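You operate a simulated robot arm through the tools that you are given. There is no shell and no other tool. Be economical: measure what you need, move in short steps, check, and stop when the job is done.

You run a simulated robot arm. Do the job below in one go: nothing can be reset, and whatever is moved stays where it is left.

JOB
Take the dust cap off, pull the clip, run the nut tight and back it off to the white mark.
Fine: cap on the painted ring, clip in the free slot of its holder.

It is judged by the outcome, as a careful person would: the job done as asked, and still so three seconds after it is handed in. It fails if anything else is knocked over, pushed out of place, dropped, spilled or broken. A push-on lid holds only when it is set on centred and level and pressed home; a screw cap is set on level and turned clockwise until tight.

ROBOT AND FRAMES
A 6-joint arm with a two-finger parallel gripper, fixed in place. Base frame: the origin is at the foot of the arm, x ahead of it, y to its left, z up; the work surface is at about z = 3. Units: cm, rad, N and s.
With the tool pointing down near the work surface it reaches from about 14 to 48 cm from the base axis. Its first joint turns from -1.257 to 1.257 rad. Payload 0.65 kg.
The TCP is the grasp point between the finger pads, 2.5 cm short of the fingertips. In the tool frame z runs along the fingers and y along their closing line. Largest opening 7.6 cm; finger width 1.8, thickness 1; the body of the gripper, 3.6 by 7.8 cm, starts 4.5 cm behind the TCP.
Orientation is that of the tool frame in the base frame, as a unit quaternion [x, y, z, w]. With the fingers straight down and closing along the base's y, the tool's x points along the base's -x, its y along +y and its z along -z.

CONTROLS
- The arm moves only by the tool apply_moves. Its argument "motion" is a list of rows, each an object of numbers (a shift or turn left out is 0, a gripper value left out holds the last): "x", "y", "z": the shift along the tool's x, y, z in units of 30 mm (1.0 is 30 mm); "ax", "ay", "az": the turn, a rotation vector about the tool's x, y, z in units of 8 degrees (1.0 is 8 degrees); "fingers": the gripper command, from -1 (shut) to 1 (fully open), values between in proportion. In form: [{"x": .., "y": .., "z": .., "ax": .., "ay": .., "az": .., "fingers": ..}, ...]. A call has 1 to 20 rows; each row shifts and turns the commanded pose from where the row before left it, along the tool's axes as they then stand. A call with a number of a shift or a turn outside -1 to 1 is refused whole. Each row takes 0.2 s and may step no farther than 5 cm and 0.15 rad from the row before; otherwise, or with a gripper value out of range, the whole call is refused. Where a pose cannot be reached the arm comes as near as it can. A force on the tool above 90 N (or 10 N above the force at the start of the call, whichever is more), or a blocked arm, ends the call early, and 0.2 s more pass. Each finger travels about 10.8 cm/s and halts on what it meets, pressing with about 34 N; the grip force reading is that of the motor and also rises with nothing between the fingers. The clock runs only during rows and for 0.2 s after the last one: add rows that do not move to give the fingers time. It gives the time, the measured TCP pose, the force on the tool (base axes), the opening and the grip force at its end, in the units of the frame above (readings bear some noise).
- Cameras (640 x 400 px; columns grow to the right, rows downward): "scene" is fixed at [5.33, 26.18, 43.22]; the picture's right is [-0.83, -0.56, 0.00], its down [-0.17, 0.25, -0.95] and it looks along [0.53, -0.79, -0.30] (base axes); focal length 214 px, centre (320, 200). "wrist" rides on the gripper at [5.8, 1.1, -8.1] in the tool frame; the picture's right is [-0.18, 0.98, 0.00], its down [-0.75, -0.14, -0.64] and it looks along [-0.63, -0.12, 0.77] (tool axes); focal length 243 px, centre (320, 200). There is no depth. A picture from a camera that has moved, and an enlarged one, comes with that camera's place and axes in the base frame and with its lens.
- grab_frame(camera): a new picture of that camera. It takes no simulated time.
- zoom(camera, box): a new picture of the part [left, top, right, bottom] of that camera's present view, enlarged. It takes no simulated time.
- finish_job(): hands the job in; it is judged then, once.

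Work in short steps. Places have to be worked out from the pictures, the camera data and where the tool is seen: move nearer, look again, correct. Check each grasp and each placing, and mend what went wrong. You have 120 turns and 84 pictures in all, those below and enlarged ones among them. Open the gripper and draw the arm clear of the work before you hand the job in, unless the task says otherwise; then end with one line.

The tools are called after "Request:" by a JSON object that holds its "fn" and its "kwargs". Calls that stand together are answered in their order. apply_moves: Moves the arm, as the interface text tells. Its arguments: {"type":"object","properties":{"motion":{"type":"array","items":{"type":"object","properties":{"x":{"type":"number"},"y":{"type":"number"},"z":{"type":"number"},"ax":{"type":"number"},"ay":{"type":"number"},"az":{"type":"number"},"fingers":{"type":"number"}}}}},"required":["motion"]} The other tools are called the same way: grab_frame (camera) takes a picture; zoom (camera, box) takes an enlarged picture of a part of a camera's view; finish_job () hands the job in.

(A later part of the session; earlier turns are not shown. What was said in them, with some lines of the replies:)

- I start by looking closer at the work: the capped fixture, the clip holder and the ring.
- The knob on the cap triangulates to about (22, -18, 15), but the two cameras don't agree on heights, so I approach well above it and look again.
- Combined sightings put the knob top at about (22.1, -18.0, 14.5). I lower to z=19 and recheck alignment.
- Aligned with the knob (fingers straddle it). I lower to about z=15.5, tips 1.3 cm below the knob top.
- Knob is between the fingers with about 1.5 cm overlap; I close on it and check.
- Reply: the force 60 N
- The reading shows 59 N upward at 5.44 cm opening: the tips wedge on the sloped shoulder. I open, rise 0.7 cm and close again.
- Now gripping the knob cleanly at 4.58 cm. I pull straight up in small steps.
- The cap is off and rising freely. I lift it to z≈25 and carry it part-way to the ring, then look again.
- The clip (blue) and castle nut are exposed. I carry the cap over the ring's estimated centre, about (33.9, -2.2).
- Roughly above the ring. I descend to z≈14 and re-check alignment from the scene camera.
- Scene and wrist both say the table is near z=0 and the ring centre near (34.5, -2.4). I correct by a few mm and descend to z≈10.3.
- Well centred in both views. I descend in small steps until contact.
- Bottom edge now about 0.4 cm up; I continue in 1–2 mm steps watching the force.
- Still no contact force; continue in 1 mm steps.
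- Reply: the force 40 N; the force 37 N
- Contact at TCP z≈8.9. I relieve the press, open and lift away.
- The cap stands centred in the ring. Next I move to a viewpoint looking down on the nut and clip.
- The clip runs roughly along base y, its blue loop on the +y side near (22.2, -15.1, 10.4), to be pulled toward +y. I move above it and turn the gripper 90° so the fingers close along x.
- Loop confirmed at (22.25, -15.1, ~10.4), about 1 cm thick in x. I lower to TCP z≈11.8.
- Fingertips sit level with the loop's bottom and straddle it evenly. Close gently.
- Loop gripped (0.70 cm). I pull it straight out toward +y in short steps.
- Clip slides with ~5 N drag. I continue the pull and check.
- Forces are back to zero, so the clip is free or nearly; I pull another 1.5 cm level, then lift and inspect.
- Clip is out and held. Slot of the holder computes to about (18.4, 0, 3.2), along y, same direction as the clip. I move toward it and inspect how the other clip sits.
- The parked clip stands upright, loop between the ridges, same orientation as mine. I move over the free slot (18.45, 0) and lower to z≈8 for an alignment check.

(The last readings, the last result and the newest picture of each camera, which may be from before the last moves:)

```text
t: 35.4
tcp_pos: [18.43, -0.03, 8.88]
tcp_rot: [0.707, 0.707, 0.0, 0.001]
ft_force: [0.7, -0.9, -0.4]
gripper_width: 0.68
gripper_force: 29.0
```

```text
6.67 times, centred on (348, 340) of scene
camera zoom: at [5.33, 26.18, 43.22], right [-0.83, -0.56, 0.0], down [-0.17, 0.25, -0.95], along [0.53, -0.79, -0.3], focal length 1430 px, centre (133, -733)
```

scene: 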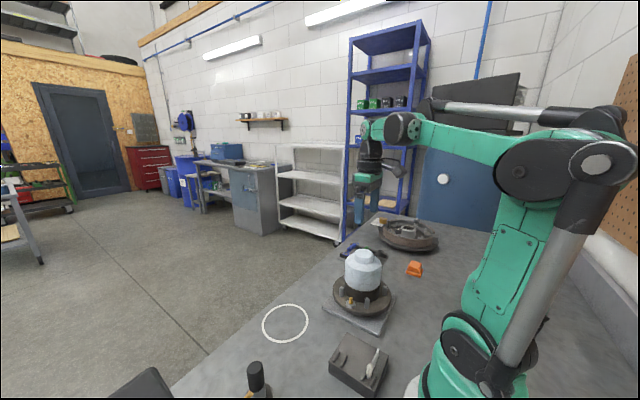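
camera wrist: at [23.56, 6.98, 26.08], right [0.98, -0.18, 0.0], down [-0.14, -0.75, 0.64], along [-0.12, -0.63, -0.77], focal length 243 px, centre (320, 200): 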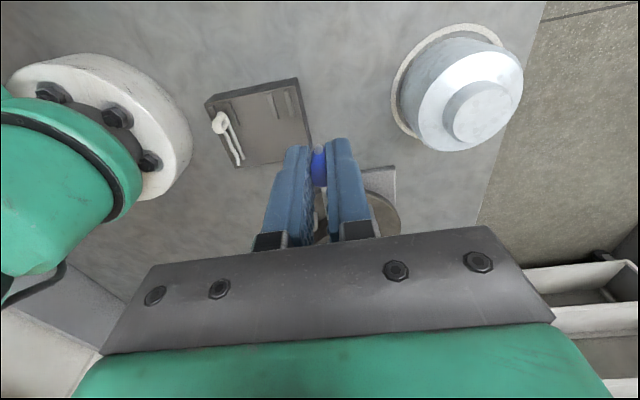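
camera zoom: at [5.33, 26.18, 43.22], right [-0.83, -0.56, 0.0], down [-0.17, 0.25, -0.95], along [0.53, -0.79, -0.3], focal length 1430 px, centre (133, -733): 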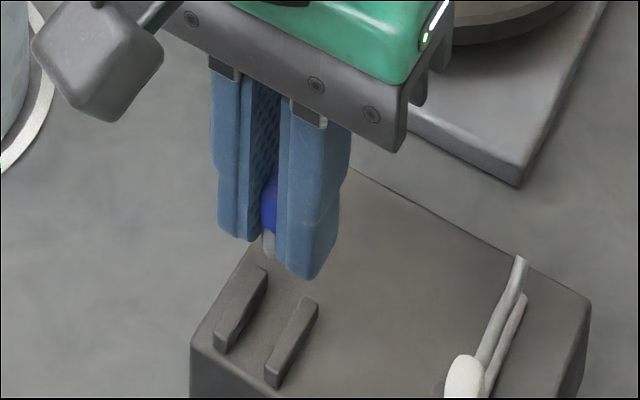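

Alignment within about 1–2 mm; I nudge +x 0.13 cm and descend to TCP z≈6.2.

Request:
{"fn": "apply_moves", "kwargs": {"motion": [{"y": 0.045, "z": 0.4}, {"z": 0.3}, {"z": 0.2}, {}, {}]}}

Request:
{"fn": "zoom", "kwargs": {"camera": "wrist", "box": [260, 85, 388, 165]}}

Request:
{"fn": "zoom", "kwargs": {"camera": "scene", "box": [308, 325, 388, 375]}}

```text
t: 36.3
tcp_pos: [18.51, -0.01, 6.14]
tcp_rot: [0.708, 0.706, -0.001, -0.001]
ft_force: [0.7, 1.4, 32.6]
gripper_width: 0.72
gripper_force: 29.7
stopped in row 4: the force on the tool passed its limit (the readings are from after the stop); the commanded pose is now the measured one
```

```text
5.00 times, centred on (324, 125) of wrist
camera zoom: at [19.74, 5.77, 14.04], right [0.98, -0.19, 0.0], down [-0.14, -0.75, 0.64], along [-0.12, -0.63, -0.77], focal length 1213 px, centre (300, 575)
```

zoom: 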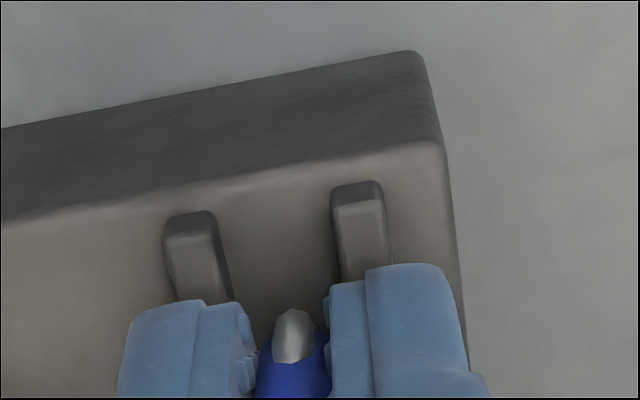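

```text
8.00 times, centred on (348, 350) of scene
camera zoom: at [5.33, 26.18, 43.22], right [-0.83, -0.56, 0.0], down [-0.17, 0.25, -0.95], along [0.53, -0.79, -0.3], focal length 1716 px, centre (96, -1000)
```

zoom: 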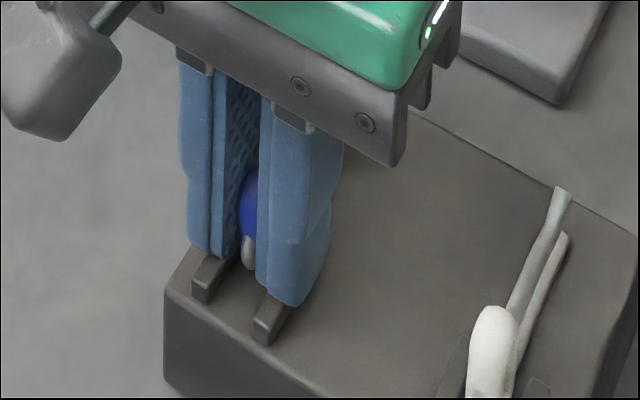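

The fingertips rest on the ridge tops (z≈3.6) with the loop bottom entering the slot. I relieve the load slightly and open only a little, so the clip settles a few mm between the guides.

Request:
{"fn": "apply_moves", "kwargs": {"motion": [{"z": -0.03}, {"fingers": -0.7}, {}, {"fingers": -0.5}, {}]}}

Request:
{"fn": "zoom", "kwargs": {"camera": "wrist", "box": [200, 60, 440, 210]}}

Request:
{"fn": "zoom", "kwargs": {"camera": "scene", "box": [308, 325, 388, 375]}}

```text
t: 37.5
tcp_pos: [18.42, -0.13, 6.2]
tcp_rot: [0.708, 0.707, -0.001, 0.0]
ft_force: [0.2, -0.2, -0.2]
gripper_width: 1.88
gripper_force: 0.0
```

```text
2.67 times, centred on (320, 135) of wrist
camera zoom: at [19.69, 5.78, 14.11], right [0.98, -0.19, 0.0], down [-0.14, -0.75, 0.64], along [-0.12, -0.63, -0.77], focal length 647 px, centre (320, 373)
```

zoom: 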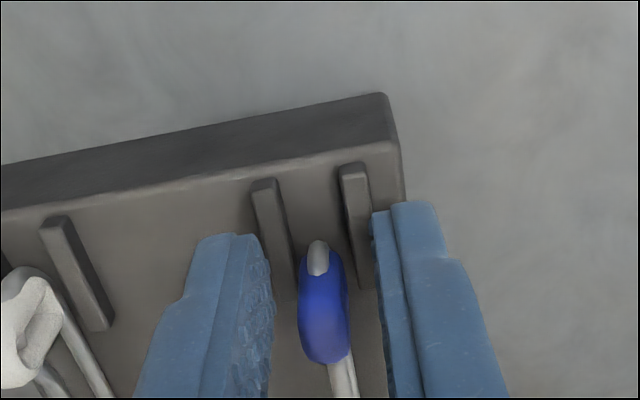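

```text
8.00 times, centred on (348, 350) of scene
camera zoom: at [5.33, 26.18, 43.22], right [-0.83, -0.56, 0.0], down [-0.17, 0.25, -0.95], along [0.53, -0.79, -0.3], focal length 1716 px, centre (96, -1000)
```

zoom: 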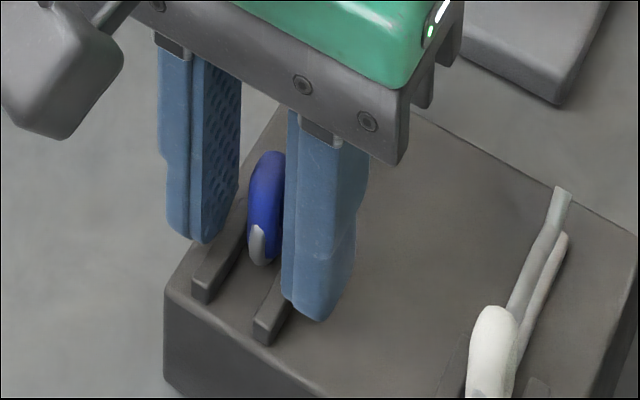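

Clip stands upright in the slot. I lift straight up at this opening, then verify.

Request:
{"fn": "apply_moves", "kwargs": {"motion": [{"z": -0.3}, {"z": -0.6}, {"z": -0.9}, {"z": -0.9}, {"z": -0.9}, {}]}}

Request:
{"fn": "zoom", "kwargs": {"camera": "scene", "box": [308, 325, 388, 375]}}

```text
t: 38.9
tcp_pos: [18.54, 0.18, 16.98]
tcp_rot: [0.708, 0.707, 0.0, -0.001]
ft_force: [-0.1, -2.1, 0.1]
gripper_width: 1.9
gripper_force: 0.0
```

```text
8.00 times, centred on (348, 350) of scene
camera zoom: at [5.33, 26.18, 43.22], right [-0.83, -0.56, 0.0], down [-0.17, 0.25, -0.95], along [0.53, -0.79, -0.3], focal length 1716 px, centre (96, -1000)
```

zoom: 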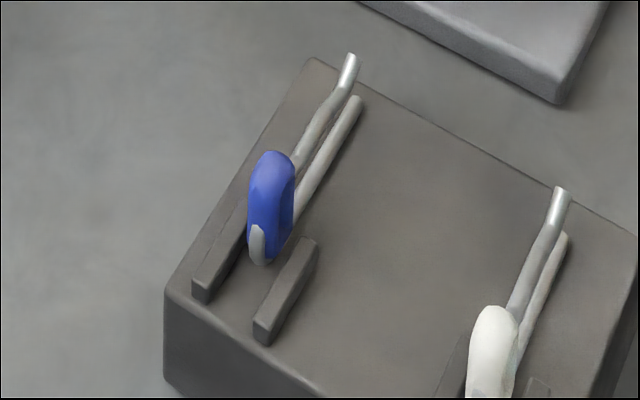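

Clip is parked like its neighbour. Now I go to a viewpoint near the nut with the fingers pre-opened to about 4.6 cm, to study the nut and the mark.

Request:
{"fn": "apply_moves", "kwargs": {"motion": [{"x": -0.9, "y": 0.25}, {"x": -0.9, "y": 0.25}, {"x": -0.9, "y": 0.25, "fingers": 0.21}, {"x": -0.9, "y": 0.25}, {"x": -0.9, "y": 0.23}, {"z": 0.4}, {}]}}

Request:
{"fn": "zoom", "kwargs": {"camera": "wrist", "box": [224, 50, 416, 170]}}

Request:
{"fn": "zoom", "kwargs": {"camera": "scene", "box": [332, 260, 396, 300]}}

```text
t: 40.5
tcp_pos: [22.3, -13.44, 15.83]
tcp_rot: [0.707, 0.707, -0.001, 0.0]
ft_force: [0.9, 0.0, 0.0]
gripper_width: 4.61
gripper_force: 0.0
```

```text
3.33 times, centred on (320, 110) of wrist
camera zoom: at [23.48, -7.67, 23.72], right [0.98, -0.18, 0.0], down [-0.14, -0.75, 0.64], along [-0.12, -0.63, -0.77], focal length 809 px, centre (320, 500)
```

zoom: 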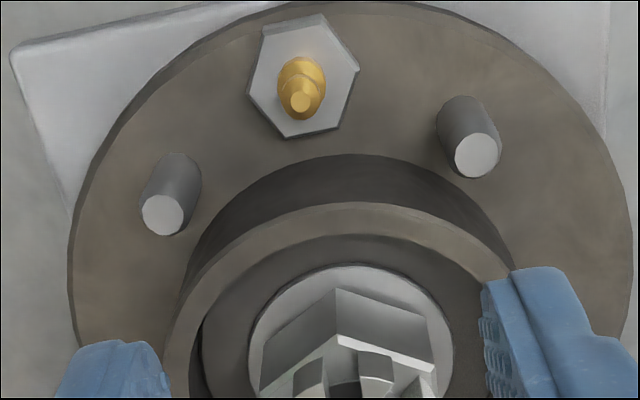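

```text
10.00 times, centred on (364, 280) of scene
camera zoom: at [5.33, 26.18, 43.22], right [-0.83, -0.56, 0.0], down [-0.17, 0.25, -0.95], along [0.53, -0.79, -0.3], focal length 2145 px, centre (-120, -600)
```

zoom: 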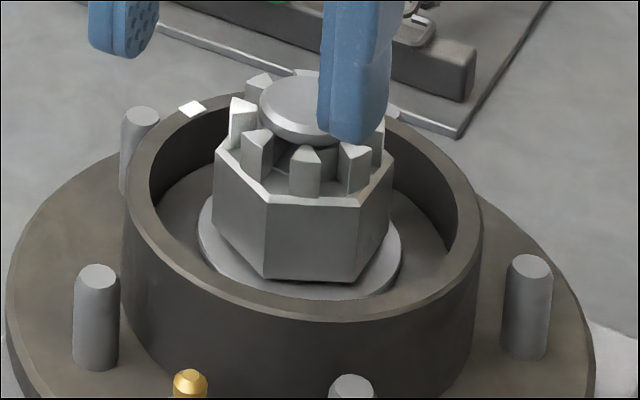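

I need a top view of the nut; I move over its axis (22, -18) staying above it.

Request:
{"fn": "apply_moves", "kwargs": {"motion": [{"x": -0.76, "y": -0.03}, {"x": -0.76, "y": -0.03}, {}, {}]}}

Request:
{"fn": "zoom", "kwargs": {"camera": "wrist", "box": [256, 70, 400, 160]}}

```text
t: 41.5
tcp_pos: [21.96, -18.04, 15.71]
tcp_rot: [0.707, 0.707, -0.001, -0.001]
ft_force: [-0.4, 0.0, -0.2]
gripper_width: 4.61
gripper_force: 0.0
```

```text
4.44 times, centred on (328, 115) of wrist
camera zoom: at [23.21, -12.32, 23.68], right [0.98, -0.19, 0.0], down [-0.14, -0.75, 0.64], along [-0.12, -0.63, -0.77], focal length 1078 px, centre (284, 578)
```

zoom: 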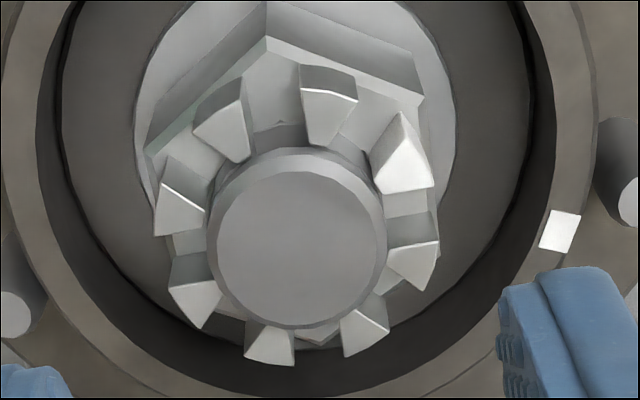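

One castle tooth (toward about +21°) is painted white; the rim mark is at about -22°. The hex flats already face ±x, matching my fingers. I descend around the nut with 4.6 cm opening.

Request:
{"fn": "apply_moves", "kwargs": {"motion": [{"z": 0.6, "y": 0.02}, {"z": 0.4}, {"z": 0.3}, {"z": 0.2}, {"z": 0.2}, {"z": 0.2}, {}]}}

Request:
{"fn": "zoom", "kwargs": {"camera": "scene", "box": [332, 255, 396, 295]}}

Request:
{"fn": "zoom", "kwargs": {"camera": "wrist", "box": [224, 70, 416, 190]}}

```text
t: 43.1
tcp_pos: [22.08, -17.93, 10.13]
tcp_rot: [0.707, 0.707, -0.001, 0.0]
ft_force: [-0.3, 0.5, -0.3]
gripper_width: 4.59
gripper_force: 0.1
```

```text
10.00 times, centred on (364, 275) of scene
camera zoom: at [5.33, 26.18, 43.22], right [-0.83, -0.56, 0.0], down [-0.17, 0.25, -0.95], along [0.53, -0.79, -0.3], focal length 2145 px, centre (-120, -550)
```

zoom: 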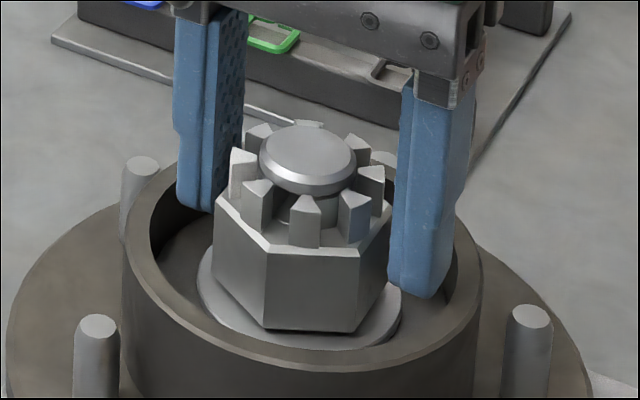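

```text
3.33 times, centred on (320, 130) of wrist
camera zoom: at [23.2, -12.26, 18.06], right [0.98, -0.19, 0.0], down [-0.14, -0.75, 0.64], along [-0.12, -0.63, -0.77], focal length 809 px, centre (320, 433)
```

zoom: 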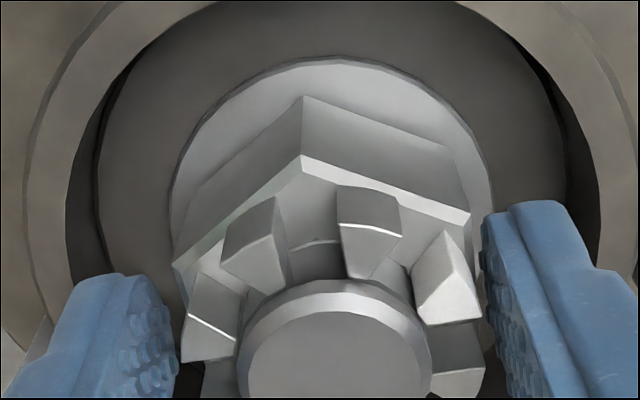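

Fingers straddle the hex evenly. I lower 3 mm more and close on the flats.

Request:
{"fn": "apply_moves", "kwargs": {"motion": [{"z": 0.1}, {"fingers": -0.1}, {"fingers": -1}, {}, {}, {}]}}

```text
t: 44.5
tcp_pos: [22.25, -18.07, 9.9]
tcp_rot: [0.707, 0.708, 0.001, 0.003]
ft_force: [49.2, 3.6, -20.2]
gripper_width: 4.15
gripper_force: 44.6
```

The grip reads 4.15 cm with 49 N pushing +x: nut centre lies slightly to +x. I open, shift +2 mm and re-close.

Request:
{"fn": "apply_moves", "kwargs": {"motion": [{"fingers": 0.21}, {}, {"y": 0.06}, {"fingers": -1}, {}, {}, {}]}}

```text
t: 46.1
tcp_pos: [22.08, -17.91, 9.84]
tcp_rot: [0.708, 0.707, -0.001, 0.0]
ft_force: [3.3, -0.4, -2.3]
gripper_width: 4.1
gripper_force: 45.2
```

Centred now (3 N). I turn clockwise about 32° and check.

Request:
{"fn": "apply_moves", "kwargs": {"motion": [{"az": 0.5}, {"az": 0.5}, {"az": 0.7}, {"az": 0.7}, {"az": 0.8}, {"az": 0.8}, {}]}}

Request:
{"fn": "zoom", "kwargs": {"camera": "scene", "box": [332, 255, 396, 295]}}

```text
t: 47.7
tcp_pos: [22.22, -18.05, 9.72]
tcp_rot: [0.875, 0.483, -0.002, -0.002]
ft_force: [-26.4, 12.4, 31.6]
gripper_width: 4.15
gripper_force: 44.7
```

```text
10.00 times, centred on (364, 275) of scene
camera zoom: at [5.33, 26.18, 43.21], right [-0.83, -0.56, 0.0], down [-0.17, 0.25, -0.95], along [0.53, -0.79, -0.3], focal length 2145 px, centre (-120, -550)
```

zoom: 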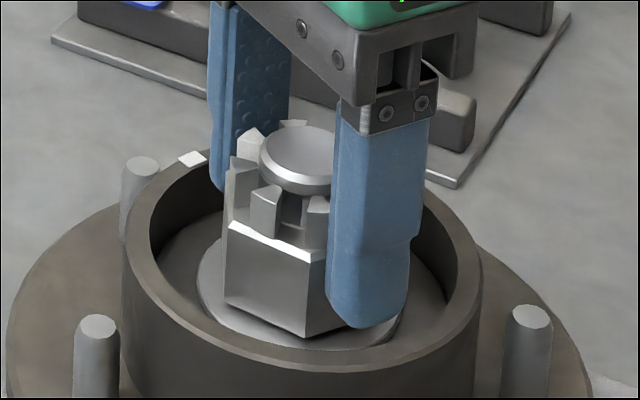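

The nut turns with the gripper. I continue clockwise another ~28° to complete a 60° hex step.

Request:
{"fn": "apply_moves", "kwargs": {"motion": [{"az": 0.7}, {"az": 0.7}, {"az": 0.7}, {"az": 0.7}, {"az": 0.7}, {}]}}

```text
t: 49.1
tcp_pos: [22.23, -18.02, 9.64]
tcp_rot: [0.966, 0.259, -0.002, -0.003]
ft_force: [-27.1, 16.5, 26.9]
gripper_width: 4.16
gripper_force: 45.3
```

60° done, no stop yet. I keep turning clockwise another 40°.

Request:
{"fn": "apply_moves", "kwargs": {"motion": [{"az": 0.8}, {"az": 0.8}, {"az": 0.8}, {"az": 0.8}, {"az": 0.8}, {"az": 0.8}, {}]}}

Request:
{"fn": "zoom", "kwargs": {"camera": "wrist", "box": [192, 50, 448, 210]}}

```text
t: 50.7
tcp_pos: [22.26, -18.08, 9.89]
tcp_rot: [0.997, -0.074, -0.001, -0.001]
ft_force: [-3.3, 29.9, 7.2]
gripper_width: 4.14
gripper_force: 45.0
```

```text
2.50 times, centred on (320, 130) of wrist
camera zoom: at [27.98, -20.03, 17.71], right [-0.33, -0.94, 0.0], down [-0.72, 0.25, 0.65], along [-0.61, 0.21, -0.76], focal length 606 px, centre (320, 375)
```

zoom: 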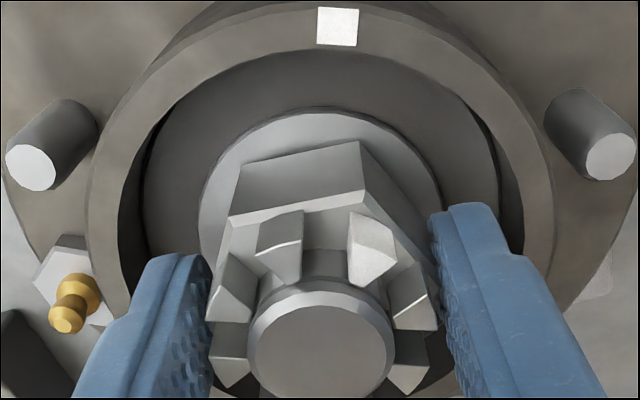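

Comparing the tooth angles, the nut turned about 66° while the gripper turned 98°, so it may have come tight and slipped. I turn 16° more and compare the nut's position.

Request:
{"fn": "apply_moves", "kwargs": {"motion": [{"az": 0.5}, {"az": 0.5}, {"az": 0.5}, {"az": 0.5}, {}]}}

Request:
{"fn": "zoom", "kwargs": {"camera": "wrist", "box": [192, 50, 448, 210]}}

```text
t: 51.9
tcp_pos: [22.28, -18.04, 9.76]
tcp_rot: [0.977, -0.213, -0.001, -0.001]
ft_force: [3.0, 28.1, 6.0]
gripper_width: 4.07
gripper_force: 44.1
```

```text
2.50 times, centred on (320, 130) of wrist
camera zoom: at [27.26, -21.53, 17.74], right [-0.57, -0.82, 0.0], down [-0.63, 0.44, 0.64], along [-0.53, 0.37, -0.76], focal length 606 px, centre (320, 375)
```

zoom: 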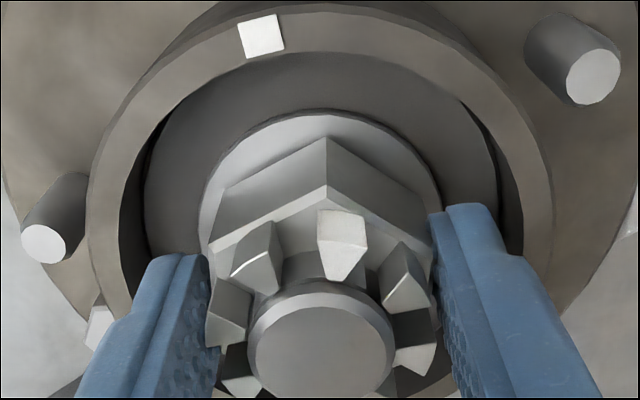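

The white tooth stayed at about -48° while the gripper turned: the nut resists. To be sure it's tight I re-seat the grip squarely on the flats and try once more clockwise.

Request:
{"fn": "apply_moves", "kwargs": {"motion": [{"fingers": 0.21}, {}, {"fingers": -1}, {}, {}, {"az": 0.5}, {"az": 0.5}, {"az": 0.5}, {"az": 0.5}, {}]}}

Request:
{"fn": "zoom", "kwargs": {"camera": "wrist", "box": [192, 50, 448, 210]}}

```text
t: 53.6
tcp_pos: [22.04, -17.99, 9.77]
tcp_rot: [0.96, -0.281, 0.002, -0.016]
ft_force: [14.8, 20.5, -7.1]
gripper_width: 4.14
gripper_force: 44.9
out of reach, approached as far as the arm can: row 7, 8
stopped in row 8: the force on the tool passed its limit (the readings are from after the stop); the commanded pose is now the measured one
```

```text
2.50 times, centred on (320, 130) of wrist
camera zoom: at [26.38, -22.38, 17.6], right [-0.69, -0.73, -0.03], down [-0.57, 0.51, 0.65], along [-0.46, 0.46, -0.76], focal length 606 px, centre (320, 375)
```

zoom: 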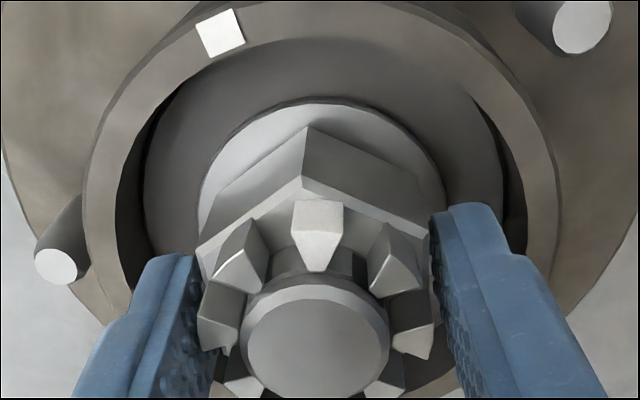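

The nut hasn't moved (tooth still ≈-48°), but the wrist hit its joint limit. I open, untwist back to the flats at the other end of the range, and re-grip for a firm tightness test.

Request:
{"fn": "apply_moves", "kwargs": {"motion": [{"fingers": 0.25}, {}, {"ax": -0.23, "ay": 0.04}, {"az": -1}, {"az": -1}, {"az": -1}, {"az": -1}, {"az": -1}, {"az": -1}, {"az": -1}, {"az": -1}, {"az": -1}, {"az": -1}, {"az": -1}, {"az": -1}, {"az": -1}, {"az": -1}, {"az": -0.6}, {}]}}

Request:
{"fn": "zoom", "kwargs": {"camera": "wrist", "box": [192, 50, 448, 210]}}

```text
t: 57.6
tcp_pos: [21.95, -18.34, 9.73]
tcp_rot: [0.743, 0.669, -0.001, 0.001]
ft_force: [14.6, 3.6, 4.8]
gripper_width: 4.82
gripper_force: 0.7
out of reach, approached as far as the arm can: row 3
```

```text
2.50 times, centred on (320, 130) of wrist
camera zoom: at [23.6, -12.79, 17.65], right [0.96, -0.29, 0.0], down [-0.22, -0.73, 0.65], along [-0.18, -0.62, -0.76], focal length 606 px, centre (320, 375)
```

zoom: 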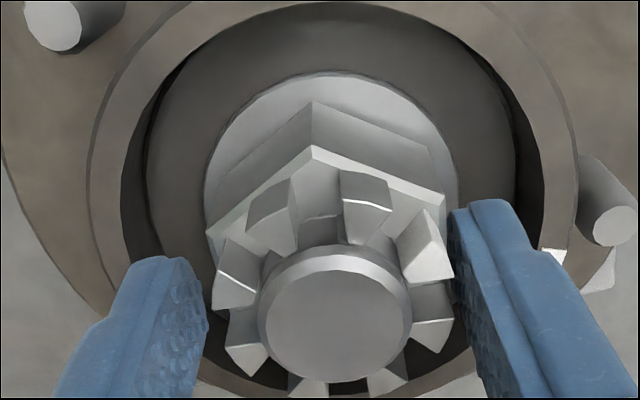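

The partly-open fingers were off-centre and touched the nut, dragging it back about 60° ccw. I re-centre (+0.3, +0.4 cm), re-grip, and will lift clear before any future untwisting.

Request:
{"fn": "apply_moves", "kwargs": {"motion": [{"fingers": 0.3, "x": 0.13, "y": 0.085}, {}, {"fingers": -1}, {}, {}, {}]}}

```text
t: 59.0
tcp_pos: [22.32, -18.08, 9.66]
tcp_rot: [0.743, 0.669, 0.0, 0.003]
ft_force: [36.3, -2.3, -12.9]
gripper_width: 4.16
gripper_force: 45.3
```

36 N still pushing +x: shift 1.3 mm that way while gripped to relieve, then turn clockwise in stages.

Request:
{"fn": "apply_moves", "kwargs": {"motion": [{"y": 0.045}, {}, {"az": 0.6}, {"az": 0.6}, {"az": 0.6}, {"az": 0.6}, {"az": 0.6}, {}]}}

Request:
{"fn": "zoom", "kwargs": {"camera": "wrist", "box": [192, 50, 448, 210]}}

```text
t: 60.8
tcp_pos: [22.14, -18.1, 9.63]
tcp_rot: [0.867, 0.499, -0.003, 0.001]
ft_force: [-3.2, 1.0, -14.9]
gripper_width: 4.14
gripper_force: 45.1
```

```text
2.50 times, centred on (320, 130) of wrist
camera zoom: at [26.12, -13.64, 17.68], right [0.76, -0.65, 0.0], down [-0.5, -0.58, 0.65], along [-0.42, -0.49, -0.76], focal length 606 px, centre (320, 375)
```

zoom: 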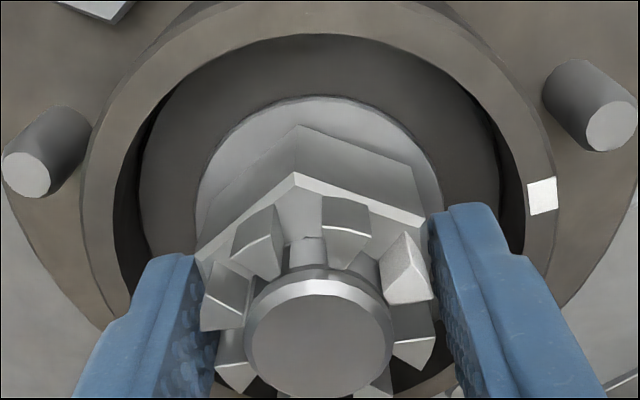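

Nut follows the gripper exactly. Continue clockwise ~40° toward the stop.

Request:
{"fn": "apply_moves", "kwargs": {"motion": [{"az": 0.7}, {"az": 0.7}, {"az": 0.7}, {"az": 0.7}, {"az": 0.7}, {"az": 0.7}, {"az": 0.7}, {}]}}

Request:
{"fn": "zoom", "kwargs": {"camera": "wrist", "box": [192, 50, 448, 210]}}

```text
t: 62.6
tcp_pos: [22.22, -17.99, 9.69]
tcp_rot: [0.984, 0.18, -0.002, 0.0]
ft_force: [-19.3, 19.5, 8.2]
gripper_width: 4.13
gripper_force: 44.9
```

```text
2.50 times, centred on (320, 130) of wrist
camera zoom: at [28.19, -17.0, 17.6], right [0.18, -0.98, 0.0], down [-0.75, -0.14, 0.65], along [-0.64, -0.11, -0.76], focal length 606 px, centre (320, 375)
```

zoom: 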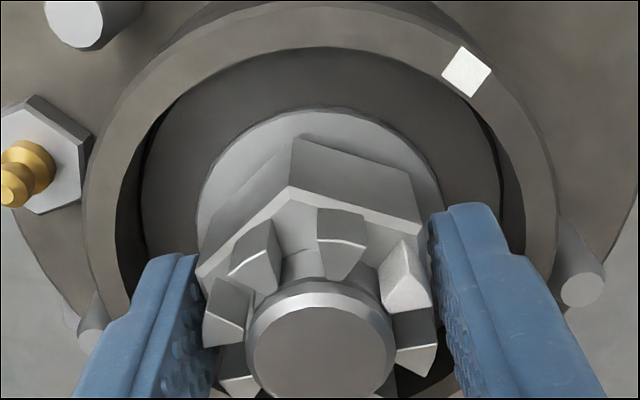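

Still following. Another 24° clockwise.

Request:
{"fn": "apply_moves", "kwargs": {"motion": [{"az": 0.6}, {"az": 0.6}, {"az": 0.6}, {"az": 0.6}, {"az": 0.6}, {}]}}

Request:
{"fn": "zoom", "kwargs": {"camera": "wrist", "box": [192, 50, 448, 210]}}

```text
t: 64.0
tcp_pos: [22.09, -18.06, 9.65]
tcp_rot: [1.0, -0.029, -0.002, 0.0]
ft_force: [-5.8, 34.3, 15.4]
gripper_width: 4.14
gripper_force: 45.0
```

```text
2.50 times, centred on (320, 130) of wrist
camera zoom: at [28.02, -19.48, 17.66], right [-0.24, -0.97, 0.0], down [-0.74, 0.18, 0.65], along [-0.63, 0.16, -0.76], focal length 606 px, centre (320, 375)
```

zoom: 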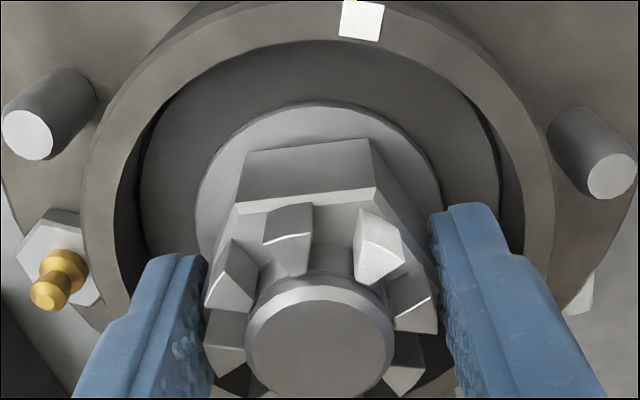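

The nut stops again with the white tooth at ≈-46°, same as before: it is tight. The mark is at ≈-22°, so I back off counter-clockwise 24°.

Request:
{"fn": "apply_moves", "kwargs": {"motion": [{"az": -0.5}, {"az": -0.5}, {"az": -0.5}, {"az": -0.5}, {"az": -0.5}, {"az": -0.5}, {}]}}

Request:
{"fn": "zoom", "kwargs": {"camera": "wrist", "box": [192, 50, 448, 210]}}

```text
t: 65.6
tcp_pos: [22.3, -17.97, 9.67]
tcp_rot: [0.984, 0.18, -0.003, -0.001]
ft_force: [-14.2, 28.0, 20.5]
gripper_width: 4.13
gripper_force: 44.8
```

```text
2.50 times, centred on (320, 130) of wrist
camera zoom: at [28.12, -17.01, 17.63], right [0.18, -0.98, 0.0], down [-0.75, -0.13, 0.65], along [-0.64, -0.11, -0.76], focal length 606 px, centre (320, 375)
```

zoom: 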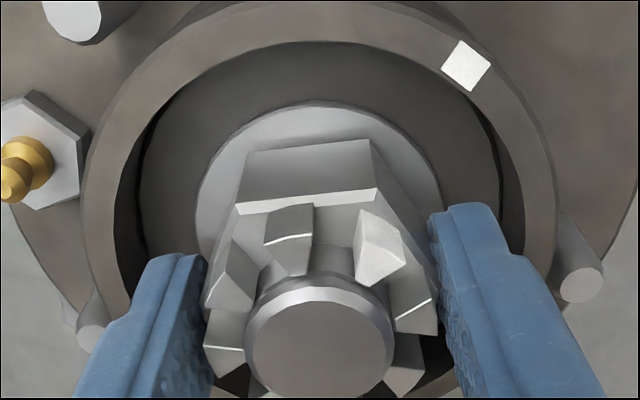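

The nut followed; tooth and mark compute to within ~1°. I open, lift straight clear, then turn the camera in line with the mark to verify.

Request:
{"fn": "apply_moves", "kwargs": {"motion": [{"fingers": 0.25}, {}, {"z": -0.3}, {"z": -0.6}, {"z": -0.6}, {"z": -0.6}, {"az": 0.8}, {"az": 0.8}, {"az": 0.8}, {"az": 0.8}, {"az": 0.8}, {}]}}

Request:
{"fn": "zoom", "kwargs": {"camera": "wrist", "box": [240, 60, 400, 160]}}

```text
t: 68.2
tcp_pos: [22.24, -18.01, 16.06]
tcp_rot: [0.995, -0.099, -0.001, 0.002]
ft_force: [-0.4, 0.5, 0.3]
gripper_width: 4.75
gripper_force: 0.0
```

```text
4.00 times, centred on (320, 110) of wrist
camera zoom: at [27.82, -20.26, 23.96], right [-0.37, -0.93, 0.0], down [-0.71, 0.29, 0.64], along [-0.6, 0.24, -0.77], focal length 970 px, centre (320, 560)
```

zoom: 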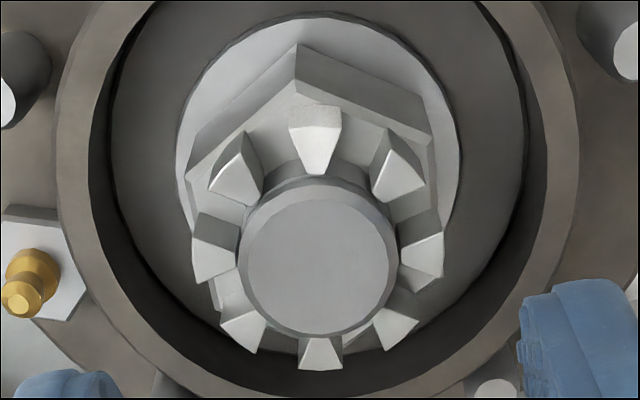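

Tooth sits straight up in this view; the mark is cropped off the top, so I zoom a taller box.

Request:
{"fn": "zoom", "kwargs": {"camera": "wrist", "box": [240, 30, 400, 130]}}

```text
4.00 times, centred on (320, 80) of wrist
camera zoom: at [27.82, -20.26, 23.96], right [-0.37, -0.93, 0.0], down [-0.71, 0.29, 0.64], along [-0.6, 0.24, -0.77], focal length 970 px, centre (320, 680)
```

zoom: 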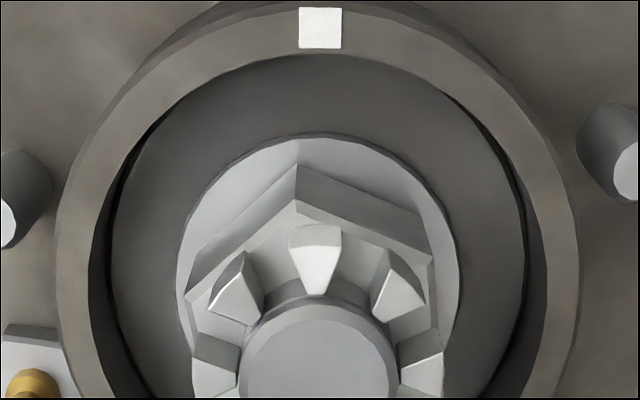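

Tooth, mark and bolt axis line up. I raise the arm clear and take a final overview.

Request:
{"fn": "apply_moves", "kwargs": {"motion": [{"z": -0.9}, {"z": -0.9}, {"z": -0.9}, {"z": -0.9}, {"z": -0.9}, {"fingers": 0.5}, {}]}}

Request:
{"fn": "zoom", "kwargs": {"camera": "scene", "box": [220, 230, 460, 380]}}

```text
t: 69.8
tcp_pos: [22.19, -17.93, 29.66]
tcp_rot: [0.995, -0.098, 0.0, 0.001]
ft_force: [0.0, 0.1, -0.2]
gripper_width: 5.7
gripper_force: 0.0
```

```text
2.67 times, centred on (340, 305) of scene
camera zoom: at [5.33, 26.18, 43.22], right [-0.83, -0.56, 0.0], down [-0.17, 0.25, -0.95], along [0.53, -0.79, -0.3], focal length 572 px, centre (267, -80)
```

zoom: 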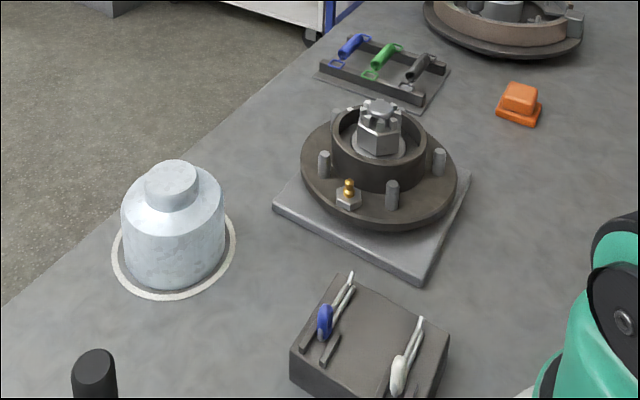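

The cap is on the ring, the clip is in its slot, the nut is backed off to the mark and the arm is clear, so I hand in.

Request:
{"fn": "finish_job", "kwargs": {}}

```text
The job is handed in.
```

The job is handed in: the cap is on the painted ring, the clip is in the free slot, and the nut was run tight and backed off about 24° so its white tooth lines up with the white mark. Along the way, the opened fingers caught the nut and dragged it back about 60°, so I ran it tight again before backing it off.
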